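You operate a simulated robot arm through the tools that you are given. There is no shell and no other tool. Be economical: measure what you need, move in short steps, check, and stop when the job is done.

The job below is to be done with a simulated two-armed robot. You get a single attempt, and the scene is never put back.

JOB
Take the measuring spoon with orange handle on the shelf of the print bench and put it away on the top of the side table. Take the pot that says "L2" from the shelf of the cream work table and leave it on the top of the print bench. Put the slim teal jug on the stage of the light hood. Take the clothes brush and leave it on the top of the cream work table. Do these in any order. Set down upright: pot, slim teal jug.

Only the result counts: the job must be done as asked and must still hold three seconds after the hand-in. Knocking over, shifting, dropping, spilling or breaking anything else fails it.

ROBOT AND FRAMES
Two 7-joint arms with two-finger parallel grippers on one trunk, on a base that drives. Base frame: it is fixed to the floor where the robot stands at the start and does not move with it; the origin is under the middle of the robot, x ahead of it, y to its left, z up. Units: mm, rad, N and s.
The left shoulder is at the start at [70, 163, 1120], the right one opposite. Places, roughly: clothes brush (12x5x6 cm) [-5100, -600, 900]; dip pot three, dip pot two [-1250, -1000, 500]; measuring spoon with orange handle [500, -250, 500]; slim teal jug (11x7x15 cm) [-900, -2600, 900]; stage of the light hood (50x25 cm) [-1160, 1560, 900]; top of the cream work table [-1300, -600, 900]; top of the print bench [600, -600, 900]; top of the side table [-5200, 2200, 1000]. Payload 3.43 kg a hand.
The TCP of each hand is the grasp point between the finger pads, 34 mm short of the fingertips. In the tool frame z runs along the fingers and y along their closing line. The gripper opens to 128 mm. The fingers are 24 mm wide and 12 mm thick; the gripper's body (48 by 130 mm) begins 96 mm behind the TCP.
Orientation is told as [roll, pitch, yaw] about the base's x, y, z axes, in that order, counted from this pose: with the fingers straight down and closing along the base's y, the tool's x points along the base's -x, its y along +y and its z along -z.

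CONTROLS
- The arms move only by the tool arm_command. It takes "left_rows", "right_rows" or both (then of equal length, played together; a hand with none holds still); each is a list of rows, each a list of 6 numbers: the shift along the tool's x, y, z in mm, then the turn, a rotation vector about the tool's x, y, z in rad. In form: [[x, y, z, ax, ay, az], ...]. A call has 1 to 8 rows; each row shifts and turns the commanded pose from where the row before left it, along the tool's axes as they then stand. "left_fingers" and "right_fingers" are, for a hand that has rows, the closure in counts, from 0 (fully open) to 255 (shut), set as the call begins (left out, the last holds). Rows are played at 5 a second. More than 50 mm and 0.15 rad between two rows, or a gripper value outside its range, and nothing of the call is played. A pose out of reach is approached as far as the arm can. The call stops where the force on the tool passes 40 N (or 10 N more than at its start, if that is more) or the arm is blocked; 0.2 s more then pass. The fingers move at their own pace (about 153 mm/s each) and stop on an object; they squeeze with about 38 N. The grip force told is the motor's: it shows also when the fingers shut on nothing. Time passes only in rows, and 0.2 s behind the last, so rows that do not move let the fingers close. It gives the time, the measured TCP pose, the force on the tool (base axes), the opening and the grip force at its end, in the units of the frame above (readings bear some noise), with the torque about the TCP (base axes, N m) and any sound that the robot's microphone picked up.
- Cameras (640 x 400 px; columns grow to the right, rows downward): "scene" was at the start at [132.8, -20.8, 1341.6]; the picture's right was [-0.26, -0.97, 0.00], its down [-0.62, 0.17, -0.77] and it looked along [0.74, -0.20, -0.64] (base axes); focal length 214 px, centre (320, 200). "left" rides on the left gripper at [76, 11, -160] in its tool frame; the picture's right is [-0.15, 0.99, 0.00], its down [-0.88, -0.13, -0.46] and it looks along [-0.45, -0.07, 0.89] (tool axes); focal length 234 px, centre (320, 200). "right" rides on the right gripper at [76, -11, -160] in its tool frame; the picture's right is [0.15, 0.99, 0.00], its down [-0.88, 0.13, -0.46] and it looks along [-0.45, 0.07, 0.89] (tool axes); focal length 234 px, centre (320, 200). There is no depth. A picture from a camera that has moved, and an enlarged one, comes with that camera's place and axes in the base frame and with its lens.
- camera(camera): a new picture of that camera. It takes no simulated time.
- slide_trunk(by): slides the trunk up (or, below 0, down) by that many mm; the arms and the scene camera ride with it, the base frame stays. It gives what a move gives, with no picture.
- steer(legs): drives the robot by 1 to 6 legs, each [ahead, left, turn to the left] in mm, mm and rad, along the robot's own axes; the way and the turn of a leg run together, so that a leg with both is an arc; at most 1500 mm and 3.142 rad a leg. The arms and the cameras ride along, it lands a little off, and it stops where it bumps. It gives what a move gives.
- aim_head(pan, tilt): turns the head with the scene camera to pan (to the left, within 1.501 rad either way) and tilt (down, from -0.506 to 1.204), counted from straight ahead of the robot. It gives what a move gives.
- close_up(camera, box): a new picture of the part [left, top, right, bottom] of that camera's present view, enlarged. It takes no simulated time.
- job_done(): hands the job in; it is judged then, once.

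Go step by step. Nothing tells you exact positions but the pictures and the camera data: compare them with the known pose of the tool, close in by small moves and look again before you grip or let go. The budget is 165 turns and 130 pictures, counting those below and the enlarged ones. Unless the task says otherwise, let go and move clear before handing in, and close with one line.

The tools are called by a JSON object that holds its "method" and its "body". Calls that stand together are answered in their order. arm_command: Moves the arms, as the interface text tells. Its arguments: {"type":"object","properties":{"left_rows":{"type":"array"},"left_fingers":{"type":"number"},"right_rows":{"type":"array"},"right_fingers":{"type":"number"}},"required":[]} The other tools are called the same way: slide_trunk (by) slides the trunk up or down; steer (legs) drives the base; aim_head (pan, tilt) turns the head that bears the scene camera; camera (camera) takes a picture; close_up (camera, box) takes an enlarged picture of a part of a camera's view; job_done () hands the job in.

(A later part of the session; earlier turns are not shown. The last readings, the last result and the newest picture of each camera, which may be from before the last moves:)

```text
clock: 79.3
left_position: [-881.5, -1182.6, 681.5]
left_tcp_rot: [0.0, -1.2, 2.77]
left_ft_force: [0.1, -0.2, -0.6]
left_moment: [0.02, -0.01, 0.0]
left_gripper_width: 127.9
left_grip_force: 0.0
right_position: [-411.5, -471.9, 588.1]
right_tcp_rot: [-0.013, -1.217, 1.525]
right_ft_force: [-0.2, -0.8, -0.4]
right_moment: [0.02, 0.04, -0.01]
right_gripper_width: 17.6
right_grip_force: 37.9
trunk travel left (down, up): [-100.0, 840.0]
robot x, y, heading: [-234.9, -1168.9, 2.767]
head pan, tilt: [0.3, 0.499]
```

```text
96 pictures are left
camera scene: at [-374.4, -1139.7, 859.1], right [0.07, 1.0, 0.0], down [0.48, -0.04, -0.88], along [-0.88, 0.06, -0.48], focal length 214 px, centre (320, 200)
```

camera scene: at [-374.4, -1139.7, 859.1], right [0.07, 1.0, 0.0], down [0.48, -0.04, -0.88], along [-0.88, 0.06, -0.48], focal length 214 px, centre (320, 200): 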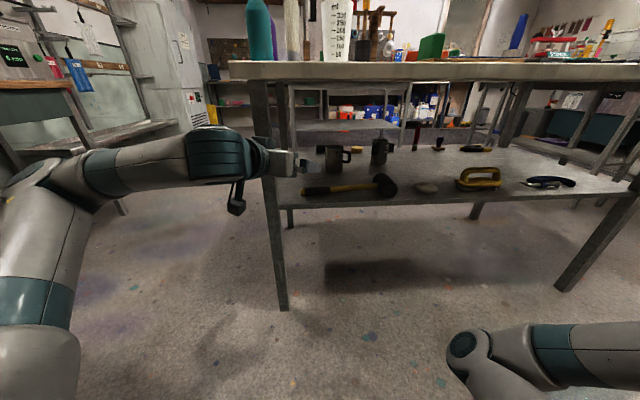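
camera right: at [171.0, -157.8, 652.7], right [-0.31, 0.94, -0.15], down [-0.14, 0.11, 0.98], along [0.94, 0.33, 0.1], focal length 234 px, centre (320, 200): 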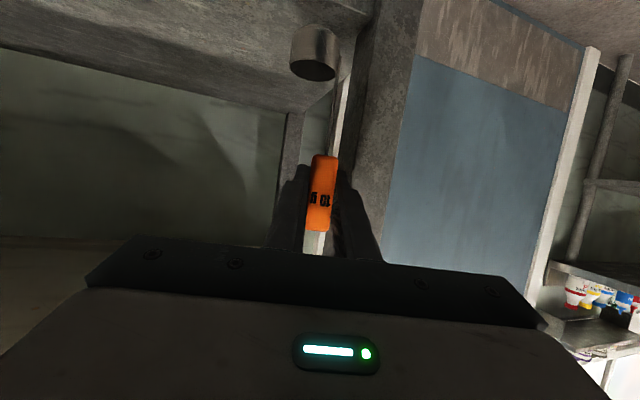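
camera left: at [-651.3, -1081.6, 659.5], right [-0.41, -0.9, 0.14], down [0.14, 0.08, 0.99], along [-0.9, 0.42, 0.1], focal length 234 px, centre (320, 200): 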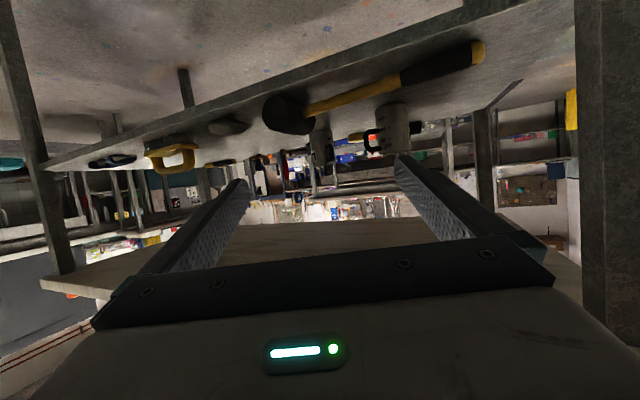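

The left elbow would foul the table leg, so I'll leave the pot for the right arm later (after the spoon is delivered). Next: the jug on the back counter with the left hand.

{"method": "steer", "body": {"legs": [[-150, 0, 0], [0, 277, 0], [0, 0, 1.945], [0, -900, 0]]}}

{"method": "aim_head", "body": {"pan": 0.1, "tilt": 0.2}}

{"method": "slide_trunk", "body": {"by": 400}}

{"method": "camera", "body": {"camera": "scene"}}

```text
clock: 89.9
left_position: [-586.1, -2132.9, 681.8]
left_tcp_rot: [-0.004, -1.201, -1.61]
left_ft_force: [0.2, 0.7, 0.4]
left_moment: [0.0, 0.0, 0.0]
left_gripper_width: 128.0
left_grip_force: 0.0
right_position: [-1410.5, -1918.5, 587.6]
right_tcp_rot: [-0.013, -1.218, -2.861]
right_ft_force: [0.5, 0.0, -0.3]
right_moment: [0.0, -0.03, 0.02]
right_gripper_width: 17.7
right_grip_force: 38.1
trunk travel left (down, up): [-100.0, 840.0]
robot x, y, heading: [-808.4, -1528.7, -1.614]
head pan, tilt: [0.3, 0.499]
stopped in leg 4: the robot was blocked; the commanded pose is now the measured one
```

```text
clock: 90.7
left_position: [-585.7, -2131.6, 681.8]
left_tcp_rot: [-0.003, -1.2, -1.61]
left_ft_force: [-0.4, -0.7, -0.3]
left_moment: [-0.03, 0.0, 0.02]
left_gripper_width: 128.1
left_grip_force: 0.1
right_position: [-1410.6, -1917.5, 588.0]
right_tcp_rot: [-0.013, -1.215, -2.86]
right_ft_force: [0.0, -0.2, -1.1]
right_moment: [0.01, 0.02, 0.01]
right_gripper_width: 17.6
right_grip_force: 37.9
trunk travel left (down, up): [-100.0, 840.0]
robot x, y, heading: [-808.6, -1526.9, -1.615]
head pan, tilt: [0.099, 0.201]
```

```text
clock: 94.5
left_position: [-585.5, -2134.3, 1081.6]
left_tcp_rot: [-0.003, -1.198, -1.612]
left_ft_force: [-0.8, -0.1, -0.1]
left_moment: [0.01, 0.0, -0.03]
left_gripper_width: 128.2
left_grip_force: 0.1
right_position: [-1411.2, -1917.8, 987.1]
right_tcp_rot: [-0.014, -1.217, -2.861]
right_ft_force: [-0.6, 0.4, -0.2]
right_moment: [-0.03, 0.01, -0.02]
right_gripper_width: 17.8
right_grip_force: 38.1
trunk travel left (down, up): [-500.0, 440.0]
robot x, y, heading: [-809.4, -1531.0, -1.611]
head pan, tilt: [0.099, 0.201]
```

```text
95 pictures are left
camera scene: at [-806.8, -1669.8, 1286.7], right [-1.0, -0.06, 0.0], down [-0.01, 0.2, -0.98], along [0.05, -0.98, -0.2], focal length 214 px, centre (320, 200)
```

scene: 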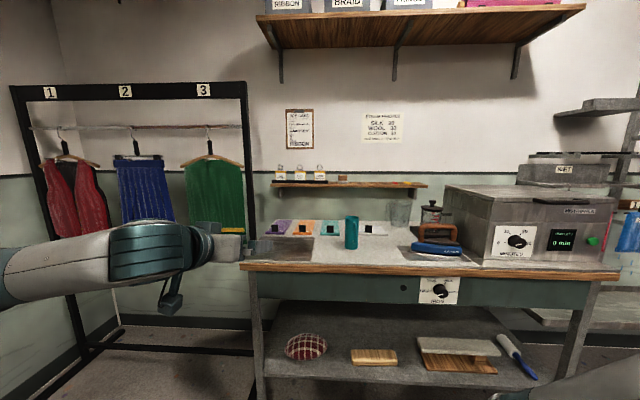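

{"method": "close_up", "body": {"camera": "scene", "box": [250, 170, 470, 308]}}

```text
2.90 times, centred on (360, 239) of scene
camera zoom: at [-806.8, -1669.8, 1286.7], right [-1.0, -0.06, 0.0], down [-0.01, 0.2, -0.98], along [0.05, -0.98, -0.2], focal length 622 px, centre (204, 87)
```

zoom: 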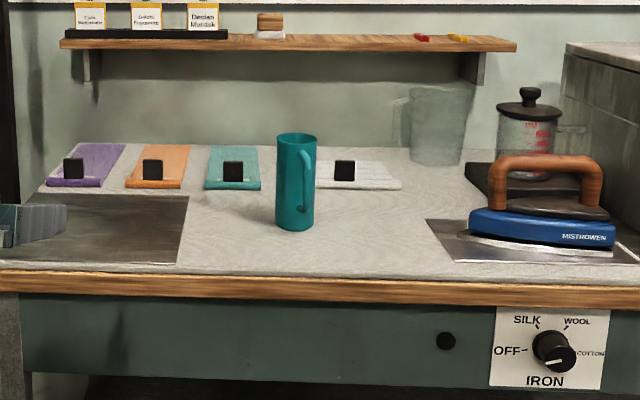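

Jug is at about (-895,-2555), handle toward me. Move up to the counter.

{"method": "steer", "body": {"legs": [[160, 0, 0], [0, -270, 0], [0, 0, 0.06]]}}

{"method": "camera", "body": {"camera": "scene"}}

{"method": "camera", "body": {"camera": "left"}}

```text
clock: 97.9
left_position: [-828.1, -2263.5, 1082.8]
left_tcp_rot: [-0.005, -1.199, -1.552]
left_ft_force: [0.4, -0.6, 0.2]
left_moment: [0.02, 0.0, -0.04]
left_gripper_width: 128.1
left_grip_force: 0.1
right_position: [-1663.0, -2096.9, 988.1]
right_tcp_rot: [-0.013, -1.219, -2.805]
right_ft_force: [0.9, 0.3, -0.2]
right_moment: [0.01, 0.02, 0.03]
right_gripper_width: 17.9
right_grip_force: 37.8
trunk travel left (down, up): [-500.0, 440.0]
robot x, y, heading: [-1083.1, -1672.8, -1.555]
head pan, tilt: [0.099, 0.201]
```

```text
93 pictures are left
camera scene: at [-1074.5, -1814.2, 1286.8], right [-0.99, -0.11, 0.0], down [-0.02, 0.2, -0.98], along [0.11, -0.97, -0.2], focal length 214 px, centre (320, 200)
```

scene: 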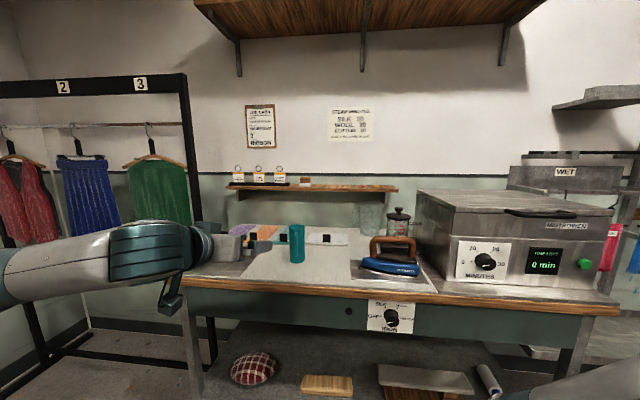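

```text
92 pictures are left
camera left: at [-818.6, -2087.6, 1068.0], right [0.99, -0.04, 0.14], down [-0.13, 0.1, 0.99], along [-0.05, -0.99, 0.1], focal length 234 px, centre (320, 200)
```

left: 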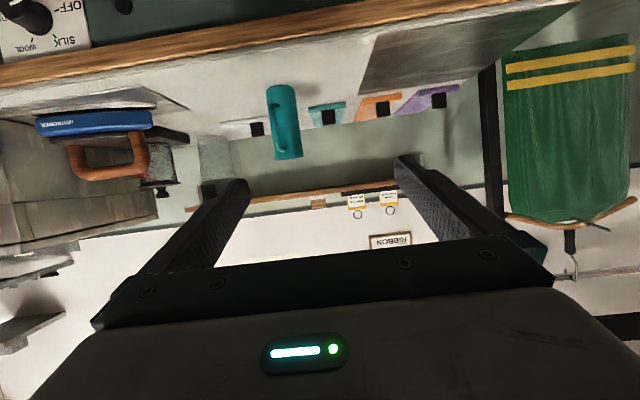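

{"method": "arm_command", "body": {"left_rows": [[6.9, -12.3, 36.7, 0, 0, 0], [6.9, -12.3, 36.7, 0, 0, 0], [6.9, -12.3, 36.7, 0, 0, 0], [6.9, -12.3, 36.7, 0, 0, 0], [6.9, -12.3, 36.7, 0, 0, 0], [6.9, -12.3, 36.7, 0, 0, 0]]}}

{"method": "camera", "body": {"camera": "left"}}

{"method": "close_up", "body": {"camera": "scene", "box": [200, 190, 400, 316]}}

```text
clock: 99.3
left_position: [-901.6, -2454.4, 961.7]
left_tcp_rot: [-0.001, -1.198, -1.558]
left_ft_force: [0.0, -0.7, -0.4]
left_moment: [-0.02, 0.01, -0.02]
left_gripper_width: 128.3
left_grip_force: 0.0
right_position: [-1664.1, -2096.9, 986.7]
right_tcp_rot: [-0.015, -1.216, -2.8]
right_ft_force: [-0.7, -0.3, 0.0]
right_moment: [-0.01, -0.01, -0.02]
right_gripper_width: 17.6
right_grip_force: 37.8
trunk travel left (down, up): [-500.0, 440.0]
robot x, y, heading: [-1086.3, -1671.7, -1.556]
head pan, tilt: [0.099, 0.201]
```

```text
91 pictures are left
camera left: at [-891.4, -2279.6, 949.1], right [0.99, -0.04, 0.14], down [-0.13, 0.1, 0.99], along [-0.05, -0.99, 0.1], focal length 234 px, centre (320, 200)
```

left: 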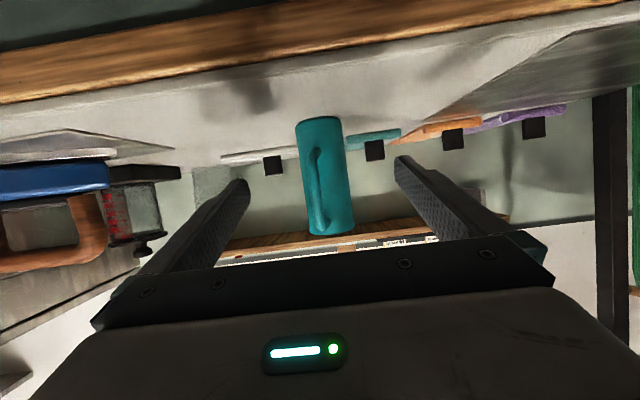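

```text
3.17 times, centred on (300, 253) of scene
camera zoom: at [-1075.5, -1815.3, 1286.7], right [-0.99, -0.11, 0.0], down [-0.02, 0.2, -0.98], along [0.11, -0.97, -0.2], focal length 681 px, centre (384, 32)
```

zoom: 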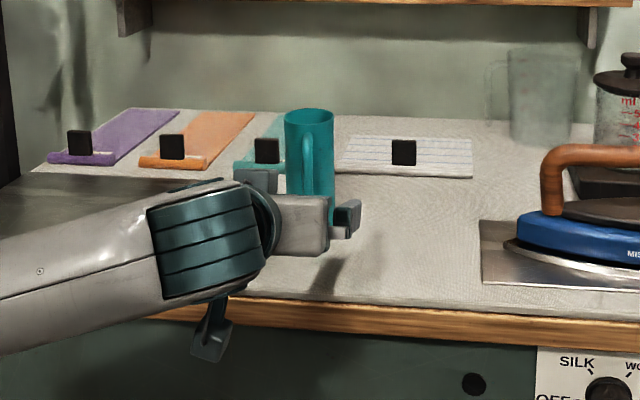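

{"method": "arm_command", "body": {"left_rows": [[-10.9, 1.5, 41.9, 0, 0, 0], [-10.9, 1.5, 41.9, 0, 0, 0], [-10.9, 1.5, 41.9, 0, 0, 0], [0, 0, 0, 0, 0, 0]]}}

{"method": "camera", "body": {"camera": "left"}}

```text
clock: 100.3
left_position: [-893.4, -2585.8, 949.2]
left_tcp_rot: [-0.003, -1.198, -1.556]
left_ft_force: [0.4, 0.1, -0.2]
left_moment: [-0.01, 0.03, 0.01]
left_gripper_width: 128.0
left_grip_force: 0.0
right_position: [-1663.2, -2095.8, 989.7]
right_tcp_rot: [-0.012, -1.218, -2.805]
right_ft_force: [-0.5, 0.0, -0.4]
right_moment: [-0.02, -0.03, -0.01]
right_gripper_width: 17.9
right_grip_force: 38.2
trunk travel left (down, up): [-500.0, 440.0]
robot x, y, heading: [-1082.3, -1673.8, -1.553]
head pan, tilt: [0.099, 0.201]
```

```text
89 pictures are left
camera left: at [-883.1, -2408.8, 934.6], right [0.99, -0.04, 0.14], down [-0.13, 0.1, 0.99], along [-0.05, -0.99, 0.1], focal length 234 px, centre (320, 200)
```

left: 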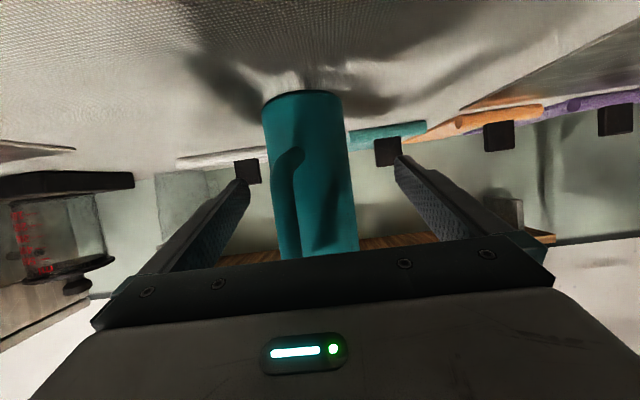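

{"method": "arm_command", "body": {"left_rows": [[2.5, 0, -7.5, 0, 0, 0], [0, 0, 0, 0, 0, 0], [0, 0, 0, 0, 0, 0], [0, 0, 0, 0, 0, 0]], "left_fingers": 255}}

{"method": "camera", "body": {"camera": "left"}}

```text
clock: 101.3
left_position: [-894.5, -2576.8, 948.5]
left_tcp_rot: [0.0, -1.199, -1.555]
left_ft_force: [-1.7, 0.9, -0.6]
left_moment: [0.09, 0.09, 0.0]
left_gripper_width: 58.8
left_grip_force: 37.3
right_position: [-1664.9, -2096.7, 987.0]
right_tcp_rot: [-0.011, -1.218, -2.806]
right_ft_force: [0.2, 0.9, -1.4]
right_moment: [0.03, -0.02, 0.01]
right_gripper_width: 17.9
right_grip_force: 37.3
trunk travel left (down, up): [-500.0, 440.0]
robot x, y, heading: [-1088.7, -1672.0, -1.555]
head pan, tilt: [0.099, 0.201]
```

```text
88 pictures are left
camera left: at [-884.2, -2401.2, 934.4], right [0.99, -0.04, 0.14], down [-0.13, 0.1, 0.99], along [-0.05, -0.99, 0.1], focal length 234 px, centre (320, 200)
```

left: 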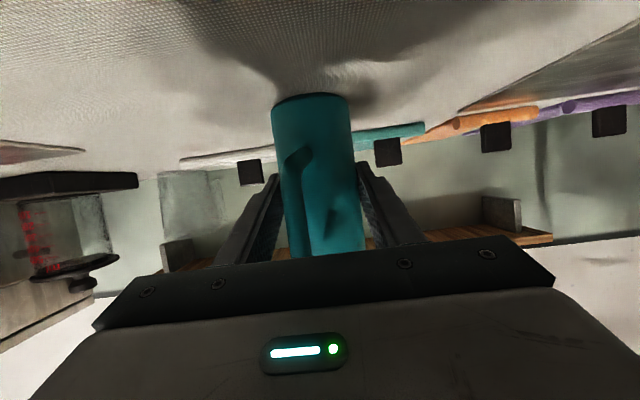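

{"method": "arm_command", "body": {"left_rows": [[-28, 0, -10.9, 0, 0, 0], [-28, 0, -10.9, 0, 0, 0], [14.5, 0, -37.3, 0, 0, 0], [14.5, 0, -37.3, 0, 0, 0], [14.5, 0, -37.3, 0, 0, 0], [14.5, 0, -37.3, 0, 0, 0], [14.5, 0, -37.3, 0, 0, 0]]}}

{"method": "camera", "body": {"camera": "left"}}

```text
clock: 102.9
left_position: [-896.0, -2373.3, 1006.3]
left_tcp_rot: [-0.004, -1.198, -1.553]
left_ft_force: [0.1, 0.7, -4.8]
left_moment: [-0.02, -0.03, 0.04]
left_gripper_width: 59.1
left_grip_force: 38.3
right_position: [-1664.3, -2096.6, 989.3]
right_tcp_rot: [-0.011, -1.219, -2.805]
right_ft_force: [0.4, 0.1, -1.0]
right_moment: [0.01, -0.05, 0.03]
right_gripper_width: 17.7
right_grip_force: 38.0
trunk travel left (down, up): [-500.0, 440.0]
robot x, y, heading: [-1084.6, -1672.8, -1.555]
head pan, tilt: [0.099, 0.201]
```

```text
87 pictures are left
camera left: at [-885.9, -2197.3, 993.7], right [0.99, -0.04, 0.14], down [-0.13, 0.1, 0.99], along [-0.05, -0.99, 0.1], focal length 234 px, centre (320, 200)
```

left: 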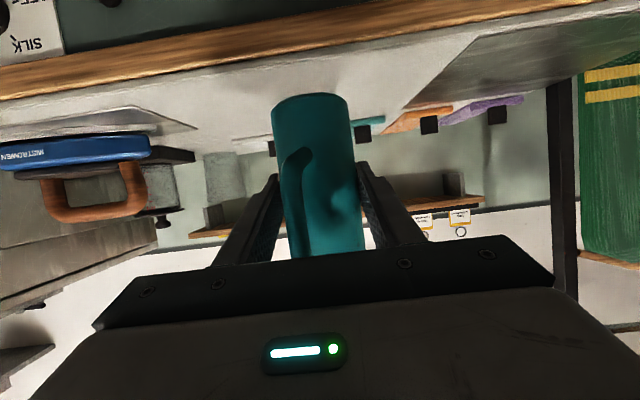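

Jug is held (~0.5 kg). Retract a bit more, then go back to the east aisle, face west, and slide north to the hood.

{"method": "arm_command", "body": {"left_rows": [[12, 0, -31, 0, 0, 0], [12, 0, -31, 0, 0, 0], [12, 0, -31, 0, 0, 0]]}}

{"method": "steer", "body": {"legs": [[0, 450, 0], [-150, 430, 0], [0, 0, -1.585], [0, 1000, 0]]}}

```text
clock: 103.7
left_position: [-897.2, -2274.3, 1009.6]
left_tcp_rot: [-0.002, -1.198, -1.555]
left_ft_force: [-0.2, -0.3, -3.5]
left_moment: [0.0, 0.01, -0.01]
left_gripper_width: 59.1
left_grip_force: 38.1
right_position: [-1663.7, -2095.9, 988.5]
right_tcp_rot: [-0.013, -1.217, -2.804]
right_ft_force: [0.3, 0.5, 0.2]
right_moment: [-0.01, -0.01, 0.05]
right_gripper_width: 17.9
right_grip_force: 37.8
trunk travel left (down, up): [-500.0, 440.0]
robot x, y, heading: [-1087.5, -1673.3, -1.56]
head pan, tilt: [0.099, 0.201]
```

```text
clock: 116.5
left_position: [-846.0, -2363.5, 1007.2]
left_tcp_rot: [-0.002, -1.196, 2.961]
left_ft_force: [0.8, -0.5, -3.8]
left_moment: [-0.02, -0.02, 0.01]
left_gripper_width: 58.8
left_grip_force: 38.3
right_position: [-522.4, -1646.5, 988.0]
right_tcp_rot: [-0.012, -1.218, 1.711]
right_ft_force: [0.9, 0.6, 0.2]
right_moment: [0.01, 0.0, 0.01]
right_gripper_width: 17.6
right_grip_force: 38.3
trunk travel left (down, up): [-500.0, 440.0]
robot x, y, heading: [-222.9, -2291.5, 2.96]
head pan, tilt: [0.099, 0.201]
stopped in leg 4: the robot was blocked; the commanded pose is now the measured one
```

I slid the wrong way (south) and bumped. Let me look at what happened before moving back.

{"method": "aim_head", "body": {"pan": 1.2, "tilt": 0.4}}

{"method": "camera", "body": {"camera": "scene"}}

{"method": "camera", "body": {"camera": "left"}}

```text
clock: 117.8
left_position: [-847.5, -2363.5, 1009.0]
left_tcp_rot: [0.002, -1.195, 2.962]
left_ft_force: [-0.4, 0.3, -4.0]
left_moment: [-0.02, 0.02, -0.01]
left_gripper_width: 58.6
left_grip_force: 37.8
right_position: [-523.1, -1645.0, 988.2]
right_tcp_rot: [-0.014, -1.217, 1.717]
right_ft_force: [-0.3, -0.3, -0.9]
right_moment: [-0.02, 0.0, -0.02]
right_gripper_width: 17.7
right_grip_force: 37.9
trunk travel left (down, up): [-500.0, 440.0]
robot x, y, heading: [-219.4, -2294.4, 2.962]
head pan, tilt: [1.201, 0.4]
```

```text
86 pictures are left
camera scene: at [-317.0, -2362.0, 1268.2], right [-0.85, 0.53, 0.0], down [0.2, 0.33, -0.92], along [-0.48, -0.78, -0.39], focal length 214 px, centre (320, 200)
```

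scene: 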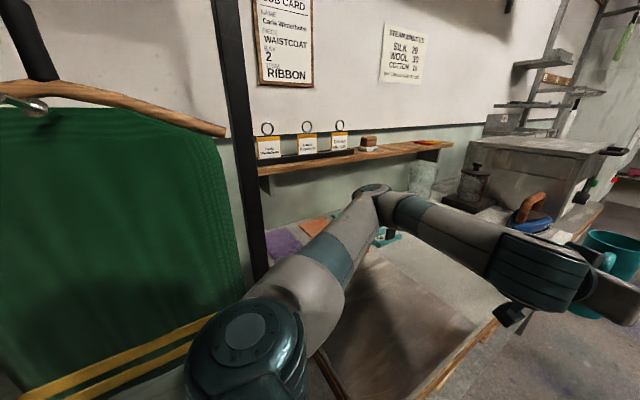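

```text
85 pictures are left
camera left: at [-674.5, -2405.9, 995.0], right [-0.23, -0.96, 0.14], down [0.12, 0.11, 0.99], along [-0.97, 0.24, 0.09], focal length 234 px, centre (320, 200)
```

left: 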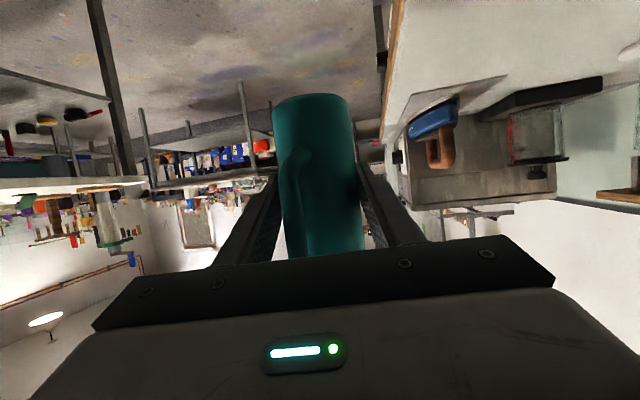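

Nothing appears disturbed: elbow was above the counter. Back out northwards, away from it.

{"method": "steer", "body": {"legs": [[0, -300, 0]]}}

{"method": "aim_head", "body": {"pan": 1.4, "tilt": 0.35}}

{"method": "camera", "body": {"camera": "scene"}}

```text
clock: 119.9
left_position: [-793.0, -2066.8, 1009.4]
left_tcp_rot: [0.001, -1.196, 2.957]
left_ft_force: [0.0, 0.1, -2.8]
left_moment: [-0.05, 0.02, 0.06]
left_gripper_width: 58.4
left_grip_force: 37.9
right_position: [-467.9, -1350.2, 987.7]
right_tcp_rot: [-0.014, -1.218, 1.71]
right_ft_force: [-0.5, 0.7, 0.1]
right_moment: [-0.02, 0.02, -0.04]
right_gripper_width: 17.7
right_grip_force: 37.9
trunk travel left (down, up): [-500.0, 440.0]
robot x, y, heading: [-163.3, -1997.6, 2.954]
head pan, tilt: [1.201, 0.4]
```

```text
clock: 120.6
left_position: [-791.7, -2066.8, 1008.0]
left_tcp_rot: [0.0, -1.194, 2.958]
left_ft_force: [0.6, 0.9, -3.4]
left_moment: [-0.02, -0.01, -0.03]
left_gripper_width: 58.7
left_grip_force: 37.9
right_position: [-468.9, -1350.2, 988.0]
right_tcp_rot: [-0.015, -1.215, 1.718]
right_ft_force: [0.7, -0.6, -0.3]
right_moment: [-0.01, 0.0, -0.01]
right_gripper_width: 17.8
right_grip_force: 37.7
trunk travel left (down, up): [-500.0, 440.0]
robot x, y, heading: [-163.3, -1999.4, 2.954]
head pan, tilt: [1.4, 0.351]
```

```text
84 pictures are left
camera scene: at [-246.3, -2076.1, 1272.7], right [-0.94, 0.35, 0.0], down [0.12, 0.32, -0.94], along [-0.33, -0.88, -0.34], focal length 214 px, centre (320, 200)
```

scene: 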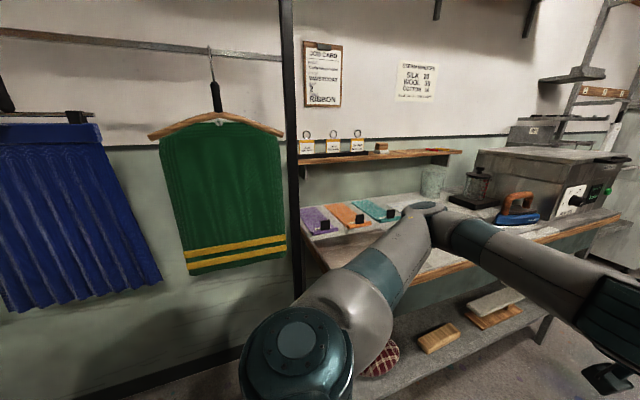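

{"method": "steer", "body": {"legs": [[0, -500, 0], [0, 0, 0.187], [120, -1000, 0], [0, -1000, 0]]}}

{"method": "aim_head", "body": {"pan": -0.7, "tilt": 0.3}}

{"method": "camera", "body": {"camera": "scene"}}

```text
clock: 133.8
left_position: [-783.7, 313.4, 1008.0]
left_tcp_rot: [-0.001, -1.197, 3.118]
left_ft_force: [-0.2, 0.1, -3.4]
left_moment: [-0.04, 0.01, 0.06]
left_gripper_width: 58.2
left_grip_force: 38.1
right_position: [-577.6, 1073.7, 987.8]
right_tcp_rot: [-0.013, -1.216, 1.874]
right_ft_force: [0.2, -0.7, -0.3]
right_moment: [-0.01, 0.04, -0.01]
right_gripper_width: 18.0
right_grip_force: 38.5
trunk travel left (down, up): [-500.0, 440.0]
robot x, y, heading: [-176.4, 482.8, 3.12]
head pan, tilt: [1.4, 0.351]
```

```text
clock: 135.8
left_position: [-783.2, 314.9, 1008.3]
left_tcp_rot: [0.002, -1.195, 3.117]
left_ft_force: [-0.1, -0.8, -3.2]
left_moment: [0.01, -0.02, 0.02]
left_gripper_width: 58.1
left_grip_force: 38.0
right_position: [-577.3, 1073.6, 988.3]
right_tcp_rot: [-0.014, -1.217, 1.875]
right_ft_force: [-0.5, -0.4, -1.1]
right_moment: [0.04, 0.05, -0.02]
right_gripper_width: 17.7
right_grip_force: 38.4
trunk travel left (down, up): [-500.0, 440.0]
robot x, y, heading: [-171.3, 479.5, 3.114]
head pan, tilt: [-0.7, 0.3]
```

```text
83 pictures are left
camera scene: at [-295.1, 545.9, 1277.5], right [0.66, 0.75, 0.0], down [0.22, -0.2, -0.96], along [-0.72, 0.63, -0.3], focal length 214 px, centre (320, 200)
```

scene: 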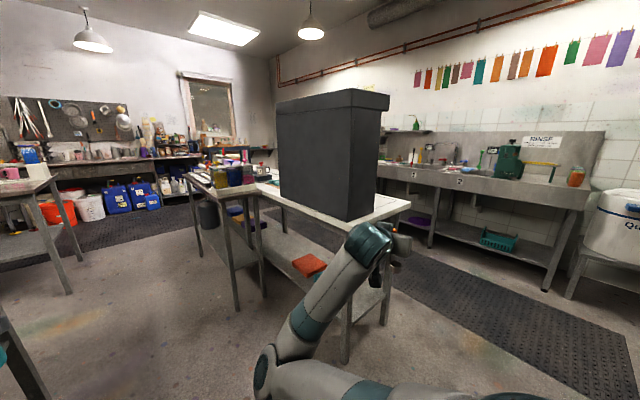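

The hood is closed to the south and east, so its stage must open to the north (or west). I'll slide north along the east side of its table and look back.

{"method": "steer", "body": {"legs": [[-20, 0, 0.027], [0, -950, 0], [0, -900, 0]]}}

{"method": "aim_head", "body": {"pan": 0.6, "tilt": 0.3}}

{"method": "camera", "body": {"camera": "scene"}}

```text
clock: 145.4
left_position: [-763.1, 2120.6, 1007.3]
left_tcp_rot: [-0.01, -1.196, -3.137]
left_ft_force: [0.2, 0.3, -3.6]
left_moment: [-0.03, 0.01, -0.02]
left_gripper_width: 56.0
left_grip_force: 38.3
right_position: [-572.2, 2883.0, 988.0]
right_tcp_rot: [-0.018, -1.217, 1.901]
right_ft_force: [-3.4, -29.6, -5.9]
right_moment: [0.45, 0.0, -0.19]
right_gripper_width: 17.8
right_grip_force: 37.8
trunk travel left (down, up): [-500.0, 440.0]
robot x, y, heading: [-157.5, 2302.2, 3.138]
head pan, tilt: [-0.7, 0.3]
```

```text
clock: 146.8
left_position: [-762.8, 2121.4, 1007.8]
left_tcp_rot: [-0.006, -1.196, -3.138]
left_ft_force: [-0.4, -0.1, -3.4]
left_moment: [-0.03, -0.01, -0.03]
left_gripper_width: 56.3
left_grip_force: 38.2
right_position: [-572.0, 2883.4, 990.1]
right_tcp_rot: [-0.018, -1.217, 1.901]
right_ft_force: [-0.6, -21.8, -2.1]
right_moment: [0.36, 0.03, -0.15]
right_gripper_width: 17.7
right_grip_force: 38.4
trunk travel left (down, up): [-500.0, 440.0]
robot x, y, heading: [-157.0, 2302.3, 3.139]
head pan, tilt: [0.6, 0.3]
```

```text
82 pictures are left
camera scene: at [-284.0, 2248.8, 1277.2], right [-0.56, 0.83, 0.0], down [0.25, 0.17, -0.95], along [-0.79, -0.54, -0.3], focal length 214 px, centre (320, 200)
```

scene: 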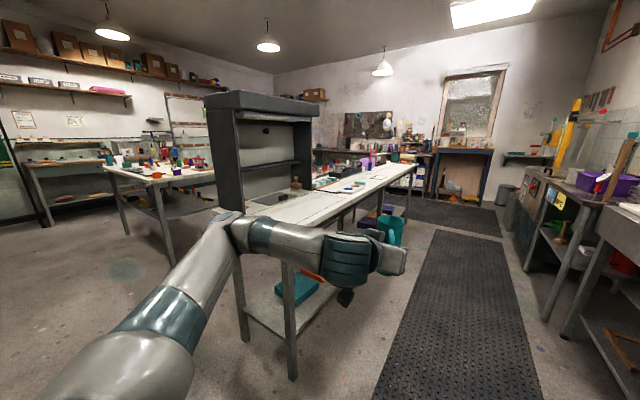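

The right hand is touching something to the north (22 N). Back off south and check it.

{"method": "steer", "body": {"legs": [[0, 100, 0]]}}

{"method": "camera", "body": {"camera": "right"}}

{"method": "camera", "body": {"camera": "left"}}

{"method": "close_up", "body": {"camera": "scene", "box": [190, 80, 430, 230]}}

```text
clock: 148.0
left_position: [-762.6, 2025.7, 1008.1]
left_tcp_rot: [-0.003, -1.196, 3.138]
left_ft_force: [-0.9, -1.2, -3.2]
left_moment: [0.0, -0.03, -0.03]
left_gripper_width: 56.0
left_grip_force: 37.7
right_position: [-570.8, 2788.5, 987.0]
right_tcp_rot: [-0.016, -1.216, 1.896]
right_ft_force: [0.2, 0.1, -0.4]
right_moment: [-0.01, -0.01, 0.0]
right_gripper_width: 17.7
right_grip_force: 37.9
trunk travel left (down, up): [-500.0, 440.0]
robot x, y, heading: [-158.6, 2206.7, 3.132]
head pan, tilt: [0.6, 0.3]
```

```text
81 pictures are left
camera right: at [-506.3, 2623.4, 971.3], right [-0.93, -0.35, -0.14], down [-0.09, -0.16, 0.98], along [-0.37, 0.92, 0.11], focal length 234 px, centre (320, 200)
```

right: 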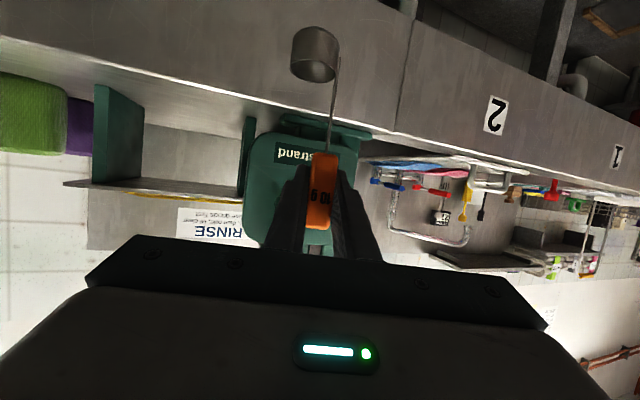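

```text
80 pictures are left
camera left: at [-585.6, 2013.6, 994.7], right [-0.06, -0.99, 0.14], down [0.1, 0.13, 0.99], along [-0.99, 0.07, 0.09], focal length 234 px, centre (320, 200)
```

left: 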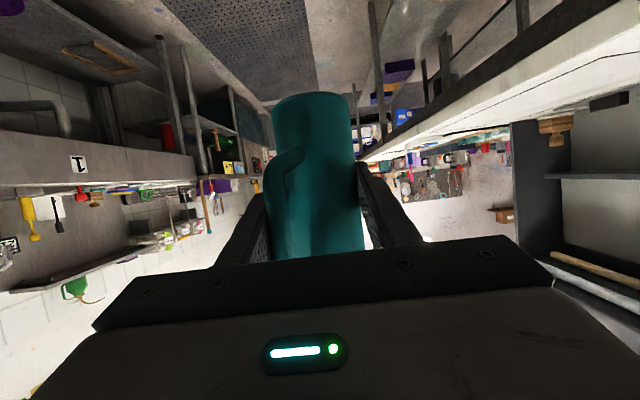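

```text
2.67 times, centred on (310, 155) of scene
camera zoom: at [-284.3, 2153.1, 1277.4], right [-0.56, 0.83, 0.0], down [0.25, 0.17, -0.95], along [-0.79, -0.53, -0.3], focal length 572 px, centre (347, 320)
```

zoom: 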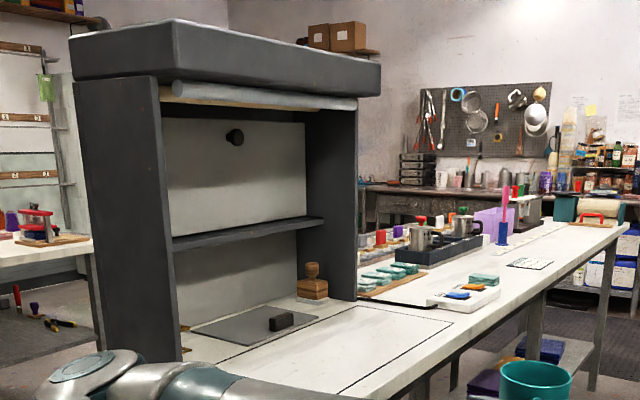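

The spoon only touched the sink front (it's fine). The stage is the outlined rectangle in front of the hood, x −1390…−930, y 1430…1690. I'll turn to face southwest and line up the left hand.

{"method": "steer", "body": {"legs": [[0, 0, 0.95], [104, -616, 0]]}}

{"method": "aim_head", "body": {"pan": 0.2, "tilt": 0.5}}

{"method": "camera", "body": {"camera": "scene"}}

```text
clock: 153.9
left_position: [-917.1, 1869.7, 1008.9]
left_tcp_rot: [0.001, -1.195, -2.185]
left_ft_force: [0.3, 0.3, -4.3]
left_moment: [0.01, 0.0, 0.01]
left_gripper_width: 56.0
left_grip_force: 38.2
right_position: [-1433.4, 2464.6, 987.7]
right_tcp_rot: [-0.013, -1.216, 2.858]
right_ft_force: [0.6, -0.7, -0.2]
right_moment: [0.03, 0.02, 0.0]
right_gripper_width: 17.9
right_grip_force: 38.2
trunk travel left (down, up): [-500.0, 440.0]
robot x, y, heading: [-717.7, 2469.4, -2.188]
head pan, tilt: [0.6, 0.3]
```

```text
clock: 154.8
left_position: [-917.2, 1870.3, 1007.7]
left_tcp_rot: [0.001, -1.195, -2.183]
left_ft_force: [0.6, 0.0, -2.4]
left_moment: [0.0, -0.05, 0.03]
left_gripper_width: 56.0
left_grip_force: 37.8
right_position: [-1434.0, 2464.0, 986.7]
right_tcp_rot: [-0.014, -1.217, 2.856]
right_ft_force: [-0.1, 0.6, 0.3]
right_moment: [0.01, 0.0, 0.03]
right_gripper_width: 17.6
right_grip_force: 37.9
trunk travel left (down, up): [-500.0, 440.0]
robot x, y, heading: [-716.9, 2470.2, -2.184]
head pan, tilt: [0.201, 0.499]
```

```text
78 pictures are left
camera scene: at [-781.9, 2346.7, 1259.1], right [-0.92, 0.4, 0.0], down [0.19, 0.44, -0.88], along [-0.35, -0.8, -0.48], focal length 214 px, centre (320, 200)
```

scene: 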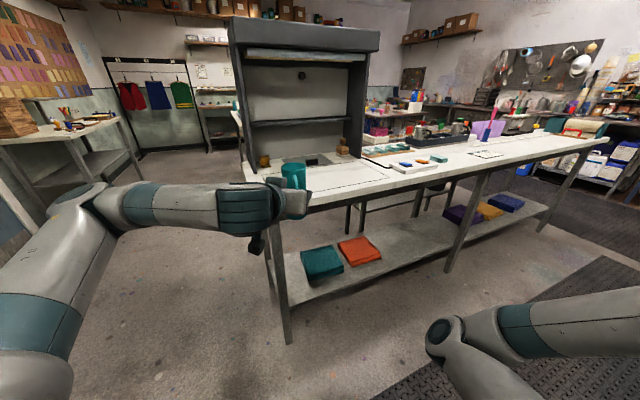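

{"method": "steer", "body": {"legs": [[200, 20, 0]]}}

{"method": "camera", "body": {"camera": "left"}}

{"method": "camera", "body": {"camera": "scene"}}

```text
clock: 156.4
left_position: [-1016.7, 1696.7, 1007.8]
left_tcp_rot: [0.0, -1.193, -2.188]
left_ft_force: [0.2, -0.2, -4.2]
left_moment: [-0.03, -0.02, -0.01]
left_gripper_width: 56.2
left_grip_force: 37.8
right_position: [-1531.8, 2292.9, 986.9]
right_tcp_rot: [-0.015, -1.217, 2.855]
right_ft_force: [0.2, -0.7, -1.8]
right_moment: [0.0, -0.01, -0.01]
right_gripper_width: 17.8
right_grip_force: 38.2
trunk travel left (down, up): [-500.0, 440.0]
robot x, y, heading: [-814.7, 2295.0, -2.191]
head pan, tilt: [0.201, 0.499]
```

```text
77 pictures are left
camera left: at [-905.1, 1834.3, 994.4], right [0.78, -0.62, 0.14], down [-0.05, 0.16, 0.99], along [-0.63, -0.77, 0.09], focal length 234 px, centre (320, 200)
```

left: 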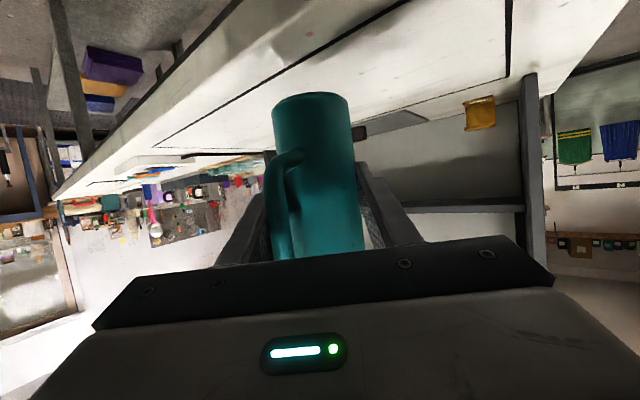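

```text
76 pictures are left
camera scene: at [-881.0, 2172.4, 1258.9], right [-0.91, 0.4, 0.0], down [0.19, 0.44, -0.88], along [-0.35, -0.8, -0.48], focal length 214 px, centre (320, 200)
```

scene: 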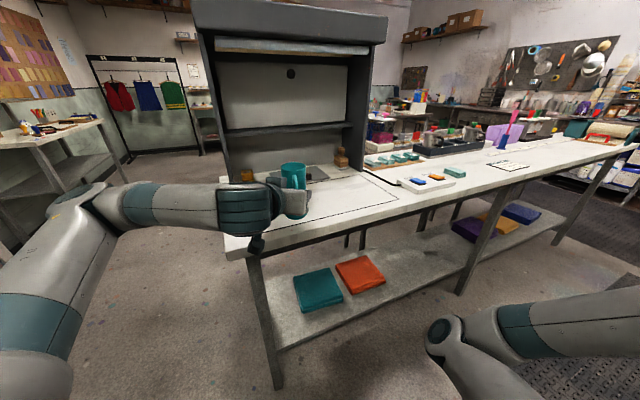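

{"method": "arm_command", "body": {"left_rows": [[-8.7, -7, 35.2, 0, 0, 0], [-8.7, -7, 35.2, 0, 0, 0], [-8.7, -7, 35.2, 0, 0, 0], [-8.7, -7, 35.2, 0, 0, 0], [-8.7, -7, 35.2, 0, 0, 0]]}}

{"method": "close_up", "body": {"camera": "scene", "box": [200, 120, 420, 258]}}

{"method": "camera", "body": {"camera": "left"}}

```text
clock: 157.6
left_position: [-1148.6, 1570.3, 982.0]
left_tcp_rot: [0.003, -1.194, -2.189]
left_ft_force: [0.7, 0.0, -3.0]
left_moment: [-0.02, -0.06, 0.01]
left_gripper_width: 55.9
left_grip_force: 37.8
right_position: [-1531.4, 2292.5, 987.6]
right_tcp_rot: [-0.016, -1.214, 2.856]
right_ft_force: [-0.4, -0.4, -0.5]
right_moment: [-0.02, -0.02, 0.0]
right_gripper_width: 17.9
right_grip_force: 38.1
trunk travel left (down, up): [-500.0, 440.0]
robot x, y, heading: [-816.9, 2297.8, -2.189]
head pan, tilt: [0.201, 0.499]
```

```text
2.90 times, centred on (310, 189) of scene
camera zoom: at [-881.5, 2172.9, 1258.9], right [-0.91, 0.4, 0.0], down [0.19, 0.44, -0.88], along [-0.35, -0.8, -0.48], focal length 622 px, centre (349, 232)
```

zoom: 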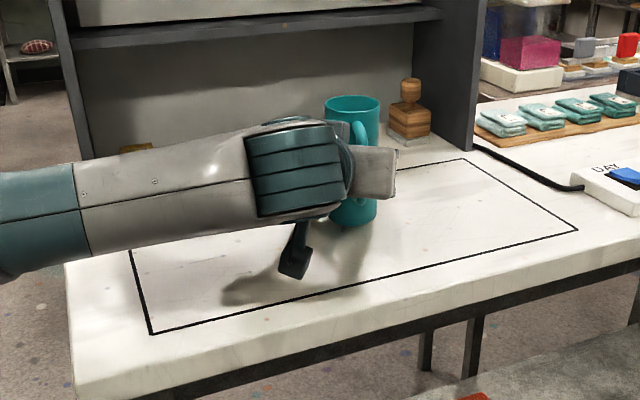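

```text
74 pictures are left
camera left: at [-1037.3, 1707.4, 969.2], right [0.78, -0.62, 0.14], down [-0.05, 0.16, 0.99], along [-0.63, -0.77, 0.09], focal length 234 px, centre (320, 200)
```

left: 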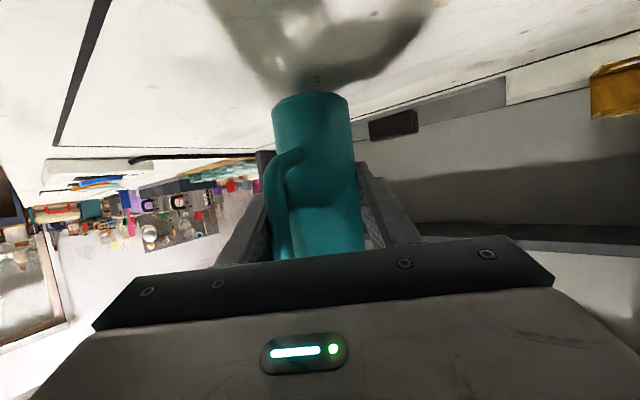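

{"method": "arm_command", "body": {"left_rows": [[4.66, 0, 1.81, 0, 0, 0], [4.66, 0, 1.81, 0, 0, 0], [4.66, 0, 1.81, 0, 0, 0], [0, 0, 0, 0, 0, 0]]}}

{"method": "close_up", "body": {"camera": "scene", "box": [260, 130, 360, 220]}}

```text
clock: 158.6
left_position: [-1148.6, 1571.9, 969.3]
left_tcp_rot: [-0.001, -1.196, -2.187]
left_ft_force: [0.0, -0.6, -0.5]
left_moment: [-0.03, 0.01, -0.02]
left_gripper_width: 56.1
left_grip_force: 38.4
right_position: [-1531.5, 2293.5, 987.7]
right_tcp_rot: [-0.014, -1.217, 2.851]
right_ft_force: [0.3, -0.5, -0.4]
right_moment: [0.01, -0.01, 0.01]
right_gripper_width: 17.9
right_grip_force: 38.1
trunk travel left (down, up): [-500.0, 440.0]
robot x, y, heading: [-816.9, 2296.0, -2.191]
head pan, tilt: [0.201, 0.499]
```

```text
4.44 times, centred on (310, 175) of scene
camera zoom: at [-880.5, 2173.5, 1259.1], right [-0.91, 0.4, 0.0], down [0.19, 0.44, -0.88], along [-0.36, -0.8, -0.48], focal length 953 px, centre (364, 311)
```

zoom: 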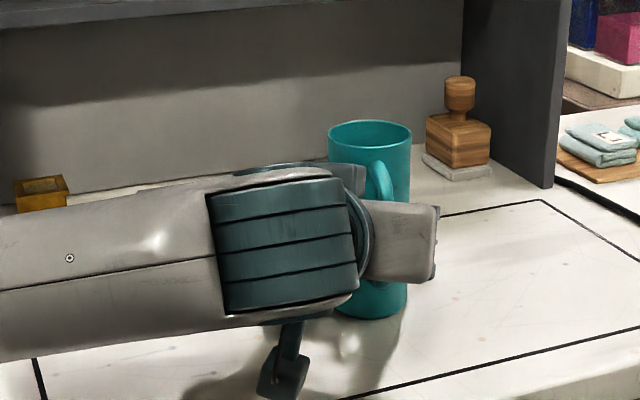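

{"method": "arm_command", "body": {"left_rows": [[1.9, 0, 0.7, 0, 0, 0], [0, 0, 0, 0, 0, 0]]}}

```text
clock: 159.2
left_position: [-1148.2, 1571.6, 968.4]
left_tcp_rot: [-0.002, -1.201, -2.187]
left_ft_force: [-2.2, -3.7, 10.9]
left_moment: [-0.1, 0.04, 0.03]
left_gripper_width: 56.2
left_grip_force: 38.1
right_position: [-1530.1, 2293.7, 987.2]
right_tcp_rot: [-0.01, -1.218, 2.85]
right_ft_force: [0.2, -0.7, 0.5]
right_moment: [0.03, 0.0, 0.05]
right_gripper_width: 17.8
right_grip_force: 38.3
trunk travel left (down, up): [-500.0, 440.0]
robot x, y, heading: [-813.5, 2294.8, -2.189]
head pan, tilt: [0.201, 0.499]
```

Contact confirmed (weight transferred). Release and retreat.

{"method": "arm_command", "body": {"left_rows": [[0, 0, 0, 0, 0, 0], [0, 0, 0, 0, 0, 0], [0, 0, 0, 0, 0, 0]], "left_fingers": 0}}

{"method": "camera", "body": {"camera": "left"}}

```text
clock: 160.0
left_position: [-1148.8, 1571.8, 966.1]
left_tcp_rot: [0.0, -1.194, -2.187]
left_ft_force: [1.0, 0.0, -0.1]
left_moment: [0.04, -0.01, 0.0]
left_gripper_width: 128.0
left_grip_force: 0.0
right_position: [-1529.8, 2292.7, 987.7]
right_tcp_rot: [-0.011, -1.216, 2.853]
right_ft_force: [0.1, 0.2, 0.5]
right_moment: [-0.01, 0.03, 0.03]
right_gripper_width: 17.8
right_grip_force: 38.4
trunk travel left (down, up): [-500.0, 440.0]
robot x, y, heading: [-814.6, 2296.7, -2.186]
head pan, tilt: [0.201, 0.499]
```

```text
72 pictures are left
camera left: at [-1035.8, 1709.2, 953.3], right [0.78, -0.62, 0.14], down [-0.05, 0.16, 0.99], along [-0.63, -0.77, 0.09], focal length 234 px, centre (320, 200)
```

left: 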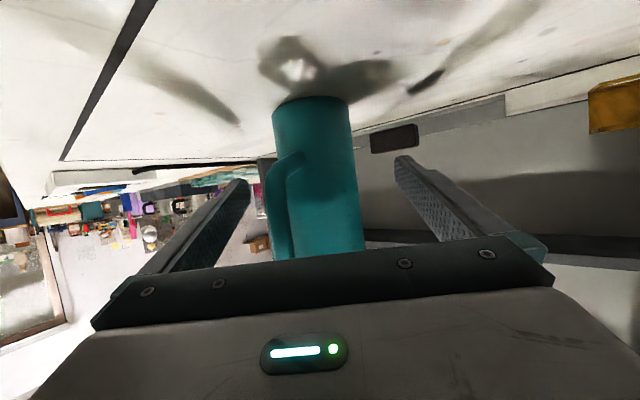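

Jug stands; retreat straight back and verify.

{"method": "arm_command", "body": {"left_rows": [[10.9, 0, -28, 0, 0, 0], [14.5, 0, -37.3, 0, 0, 0], [14.5, 0, -37.3, 0, 0, 0], [14.5, 0, -37.3, 0, 0, 0], [-14, 0, -42, 0, 0, 0], [-14, 0, -42, 0, 0, 0]]}}

{"method": "steer", "body": {"legs": [[-250, 0, 0]]}}

{"method": "camera", "body": {"camera": "scene"}}

```text
clock: 161.4
left_position: [-1028.4, 1749.4, 1026.5]
left_tcp_rot: [0.004, -1.192, -2.191]
left_ft_force: [-0.1, 0.4, 0.4]
left_moment: [0.02, -0.03, -0.01]
left_gripper_width: 128.0
left_grip_force: 0.0
left hand out of reach, approached as far as the arm can: row 6
right_position: [-1531.2, 2294.6, 986.8]
right_tcp_rot: [-0.011, -1.216, 2.85]
right_ft_force: [0.0, -1.2, -1.3]
right_moment: [0.03, 0.03, -0.01]
right_gripper_width: 18.0
right_grip_force: 38.2
trunk travel left (down, up): [-500.0, 440.0]
robot x, y, heading: [-811.6, 2299.5, -2.193]
head pan, tilt: [0.201, 0.499]
```

```text
clock: 163.2
left_position: [-883.1, 1951.7, 1027.2]
left_tcp_rot: [0.002, -1.194, -2.186]
left_ft_force: [0.9, 0.0, 0.5]
left_moment: [-0.01, 0.03, -0.01]
left_gripper_width: 127.9
left_grip_force: 0.1
right_position: [-1386.0, 2497.4, 989.4]
right_tcp_rot: [-0.012, -1.216, 2.851]
right_ft_force: [0.6, 0.3, 0.5]
right_moment: [-0.01, -0.03, 0.02]
right_gripper_width: 17.8
right_grip_force: 37.9
trunk travel left (down, up): [-500.0, 440.0]
robot x, y, heading: [-669.3, 2500.1, -2.182]
head pan, tilt: [0.201, 0.499]
```

```text
71 pictures are left
camera scene: at [-735.1, 2378.4, 1259.2], right [-0.92, 0.4, 0.0], down [0.19, 0.44, -0.88], along [-0.35, -0.8, -0.48], focal length 214 px, centre (320, 200)
```

scene: 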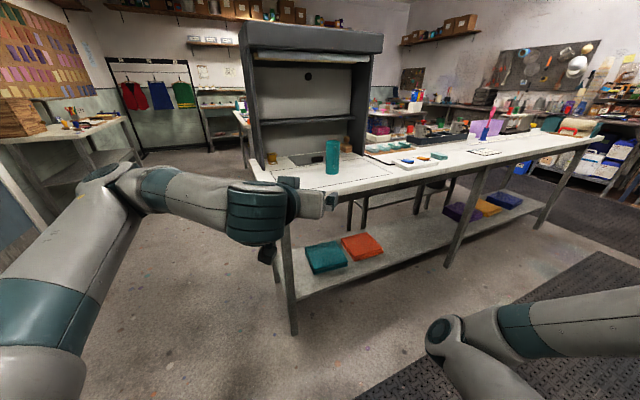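

Jug stands inside the stage outline. Next the side table: go west along the aisle at y≈2200.

{"method": "steer", "body": {"legs": [[120, 351, 0], [0, 0, -0.96], [1200, 0, 0]]}}

{"method": "aim_head", "body": {"pan": 0.0, "tilt": 0.25}}

{"method": "camera", "body": {"camera": "scene"}}

```text
clock: 173.8
left_position: [-2251.7, 2066.2, 1026.0]
left_tcp_rot: [0.003, -1.193, 3.133]
left_ft_force: [-1.0, -0.1, 0.7]
left_moment: [-0.02, -0.03, 0.02]
left_gripper_width: 127.9
left_grip_force: 0.1
right_position: [-2091.9, 2789.3, 987.3]
right_tcp_rot: [-0.014, -1.218, 1.89]
right_ft_force: [-0.8, -0.3, 0.5]
right_moment: [0.04, 0.01, 0.02]
right_gripper_width: 17.5
right_grip_force: 38.4
trunk travel left (down, up): [-500.0, 440.0]
robot x, y, heading: [-1676.6, 2204.4, 3.129]
head pan, tilt: [0.201, 0.499]
```

```text
clock: 174.6
left_position: [-2252.5, 2066.5, 1026.9]
left_tcp_rot: [0.002, -1.195, 3.133]
left_ft_force: [0.5, 0.0, 0.0]
left_moment: [0.03, -0.01, 0.0]
left_gripper_width: 128.2
left_grip_force: 0.1
right_position: [-2091.0, 2791.2, 987.9]
right_tcp_rot: [-0.012, -1.217, 1.89]
right_ft_force: [0.6, -0.1, 0.4]
right_moment: [0.0, 0.02, -0.03]
right_gripper_width: 17.7
right_grip_force: 38.0
trunk travel left (down, up): [-500.0, 440.0]
robot x, y, heading: [-1679.6, 2207.3, 3.137]
head pan, tilt: [0.0, 0.25]
```

```text
70 pictures are left
camera scene: at [-1822.6, 2207.1, 1282.2], right [0.01, 1.0, 0.0], down [0.25, 0.0, -0.97], along [-0.97, 0.01, -0.25], focal length 214 px, centre (320, 200)
```

scene: 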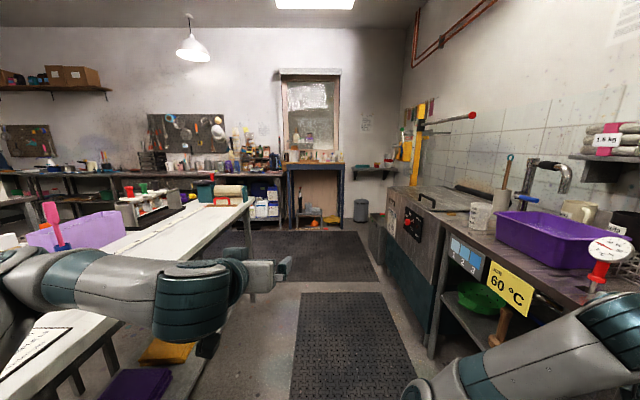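

{"method": "steer", "body": {"legs": [[300, 40, 0], [1000, 0, 0]]}}

{"method": "camera", "body": {"camera": "scene"}}

```text
clock: 181.6
left_position: [-3583.3, 2058.5, 1026.6]
left_tcp_rot: [0.002, -1.194, 3.114]
left_ft_force: [-0.4, 0.1, -0.1]
left_moment: [-0.03, -0.01, 0.01]
left_gripper_width: 127.6
left_grip_force: 0.0
right_position: [-3407.3, 2777.7, 986.7]
right_tcp_rot: [-0.014, -1.217, 1.871]
right_ft_force: [1.3, -0.2, -0.1]
right_moment: [-0.01, 0.0, -0.01]
right_gripper_width: 17.9
right_grip_force: 37.8
trunk travel left (down, up): [-500.0, 440.0]
robot x, y, heading: [-3009.0, 2184.2, 3.111]
head pan, tilt: [0.0, 0.25]
```

```text
69 pictures are left
camera scene: at [-3150.5, 2190.8, 1282.2], right [0.03, 1.0, 0.0], down [0.25, -0.01, -0.97], along [-0.97, 0.03, -0.25], focal length 214 px, centre (320, 200)
```

scene: 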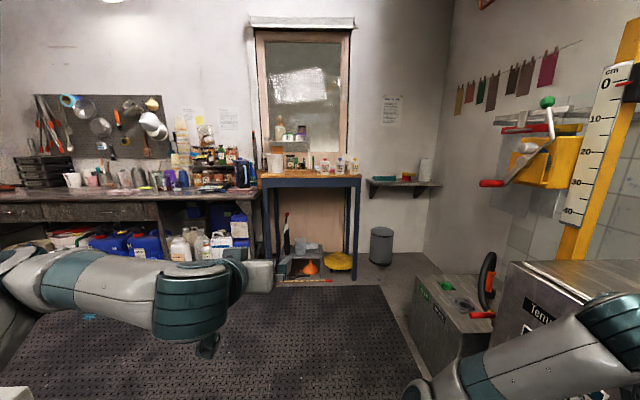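

Side table is ahead, front edge x≈-4860, top z≈1000. I'll raise the trunk, swing the spoon hand forward, and zoom on the table.

{"method": "slide_trunk", "body": {"by": 200}}

{"method": "arm_command", "body": {"right_rows": [[8.2, 33.2, -22.3, -0.14, 0, -0.054], [6.4, 36.4, -17.4, -0.14, 0, -0.054], [4.5, 38.7, -12.1, -0.14, 0, -0.054], [2.4, 40.2, -6.5, -0.14, 0, -0.054], [0.3, 40.8, -0.8, -0.14, 0, -0.054], [-1.8, 40.5, 5, -0.14, 0, -0.054], [-3.9, 39.2, 10.5, -0.14, 0, -0.054], [-5.9, 37.1, 15.9, -0.14, 0, -0.054]]}}

{"method": "steer", "body": {"legs": [[700, 0, 0.03]]}}

{"method": "camera", "body": {"camera": "scene"}}

```text
clock: 183.8
left_position: [-3582.8, 2058.4, 1225.6]
left_tcp_rot: [0.002, -1.195, 3.113]
left_ft_force: [-0.6, -0.2, 0.7]
left_moment: [0.02, 0.02, 0.0]
left_gripper_width: 128.1
left_grip_force: 0.1
right_position: [-3407.5, 2779.4, 1187.8]
right_tcp_rot: [-0.014, -1.216, 1.871]
right_ft_force: [0.4, 0.1, -0.1]
right_moment: [0.03, 0.03, 0.0]
right_gripper_width: 17.9
right_grip_force: 38.2
trunk travel left (down, up): [-700.0, 240.0]
robot x, y, heading: [-3005.4, 2186.8, 3.113]
head pan, tilt: [0.0, 0.25]
```

```text
clock: 185.6
left_position: [-3582.0, 2058.6, 1225.7]
left_tcp_rot: [0.003, -1.193, 3.112]
left_ft_force: [0.7, -0.3, 0.3]
left_moment: [0.02, 0.01, 0.01]
left_gripper_width: 127.9
left_grip_force: 0.1
right_position: [-3634.2, 2533.2, 1188.1]
right_tcp_rot: [-0.037, -1.202, 3.094]
right_ft_force: [0.0, -0.3, -0.4]
right_moment: [-0.02, -0.04, 0.01]
right_gripper_width: 17.7
right_grip_force: 38.1
right hand out of reach, approached as far as the arm can: row 1, 2, 3
trunk travel left (down, up): [-700.0, 240.0]
robot x, y, heading: [-3006.2, 2186.5, 3.113]
head pan, tilt: [0.0, 0.25]
```

```text
clock: 189.4
left_position: [-4283.8, 2063.7, 1226.1]
left_tcp_rot: [0.002, -1.193, 3.13]
left_ft_force: [-0.2, 0.0, 0.1]
left_moment: [0.01, -0.01, -0.01]
left_gripper_width: 127.9
left_grip_force: 0.0
right_position: [-4343.7, 2534.0, 1186.9]
right_tcp_rot: [-0.039, -1.203, 3.11]
right_ft_force: [0.2, 0.7, -0.8]
right_moment: [0.0, -0.01, 0.02]
right_gripper_width: 17.8
right_grip_force: 38.0
trunk travel left (down, up): [-700.0, 240.0]
robot x, y, heading: [-3712.7, 2199.6, 3.129]
head pan, tilt: [0.0, 0.25]
```

```text
68 pictures are left
camera scene: at [-3854.2, 2202.5, 1482.2], right [0.01, 1.0, 0.0], down [0.25, 0.0, -0.97], along [-0.97, 0.01, -0.25], focal length 214 px, centre (320, 200)
```

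scene: 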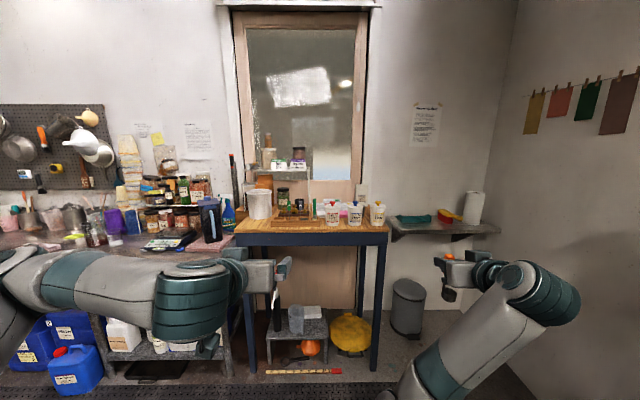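

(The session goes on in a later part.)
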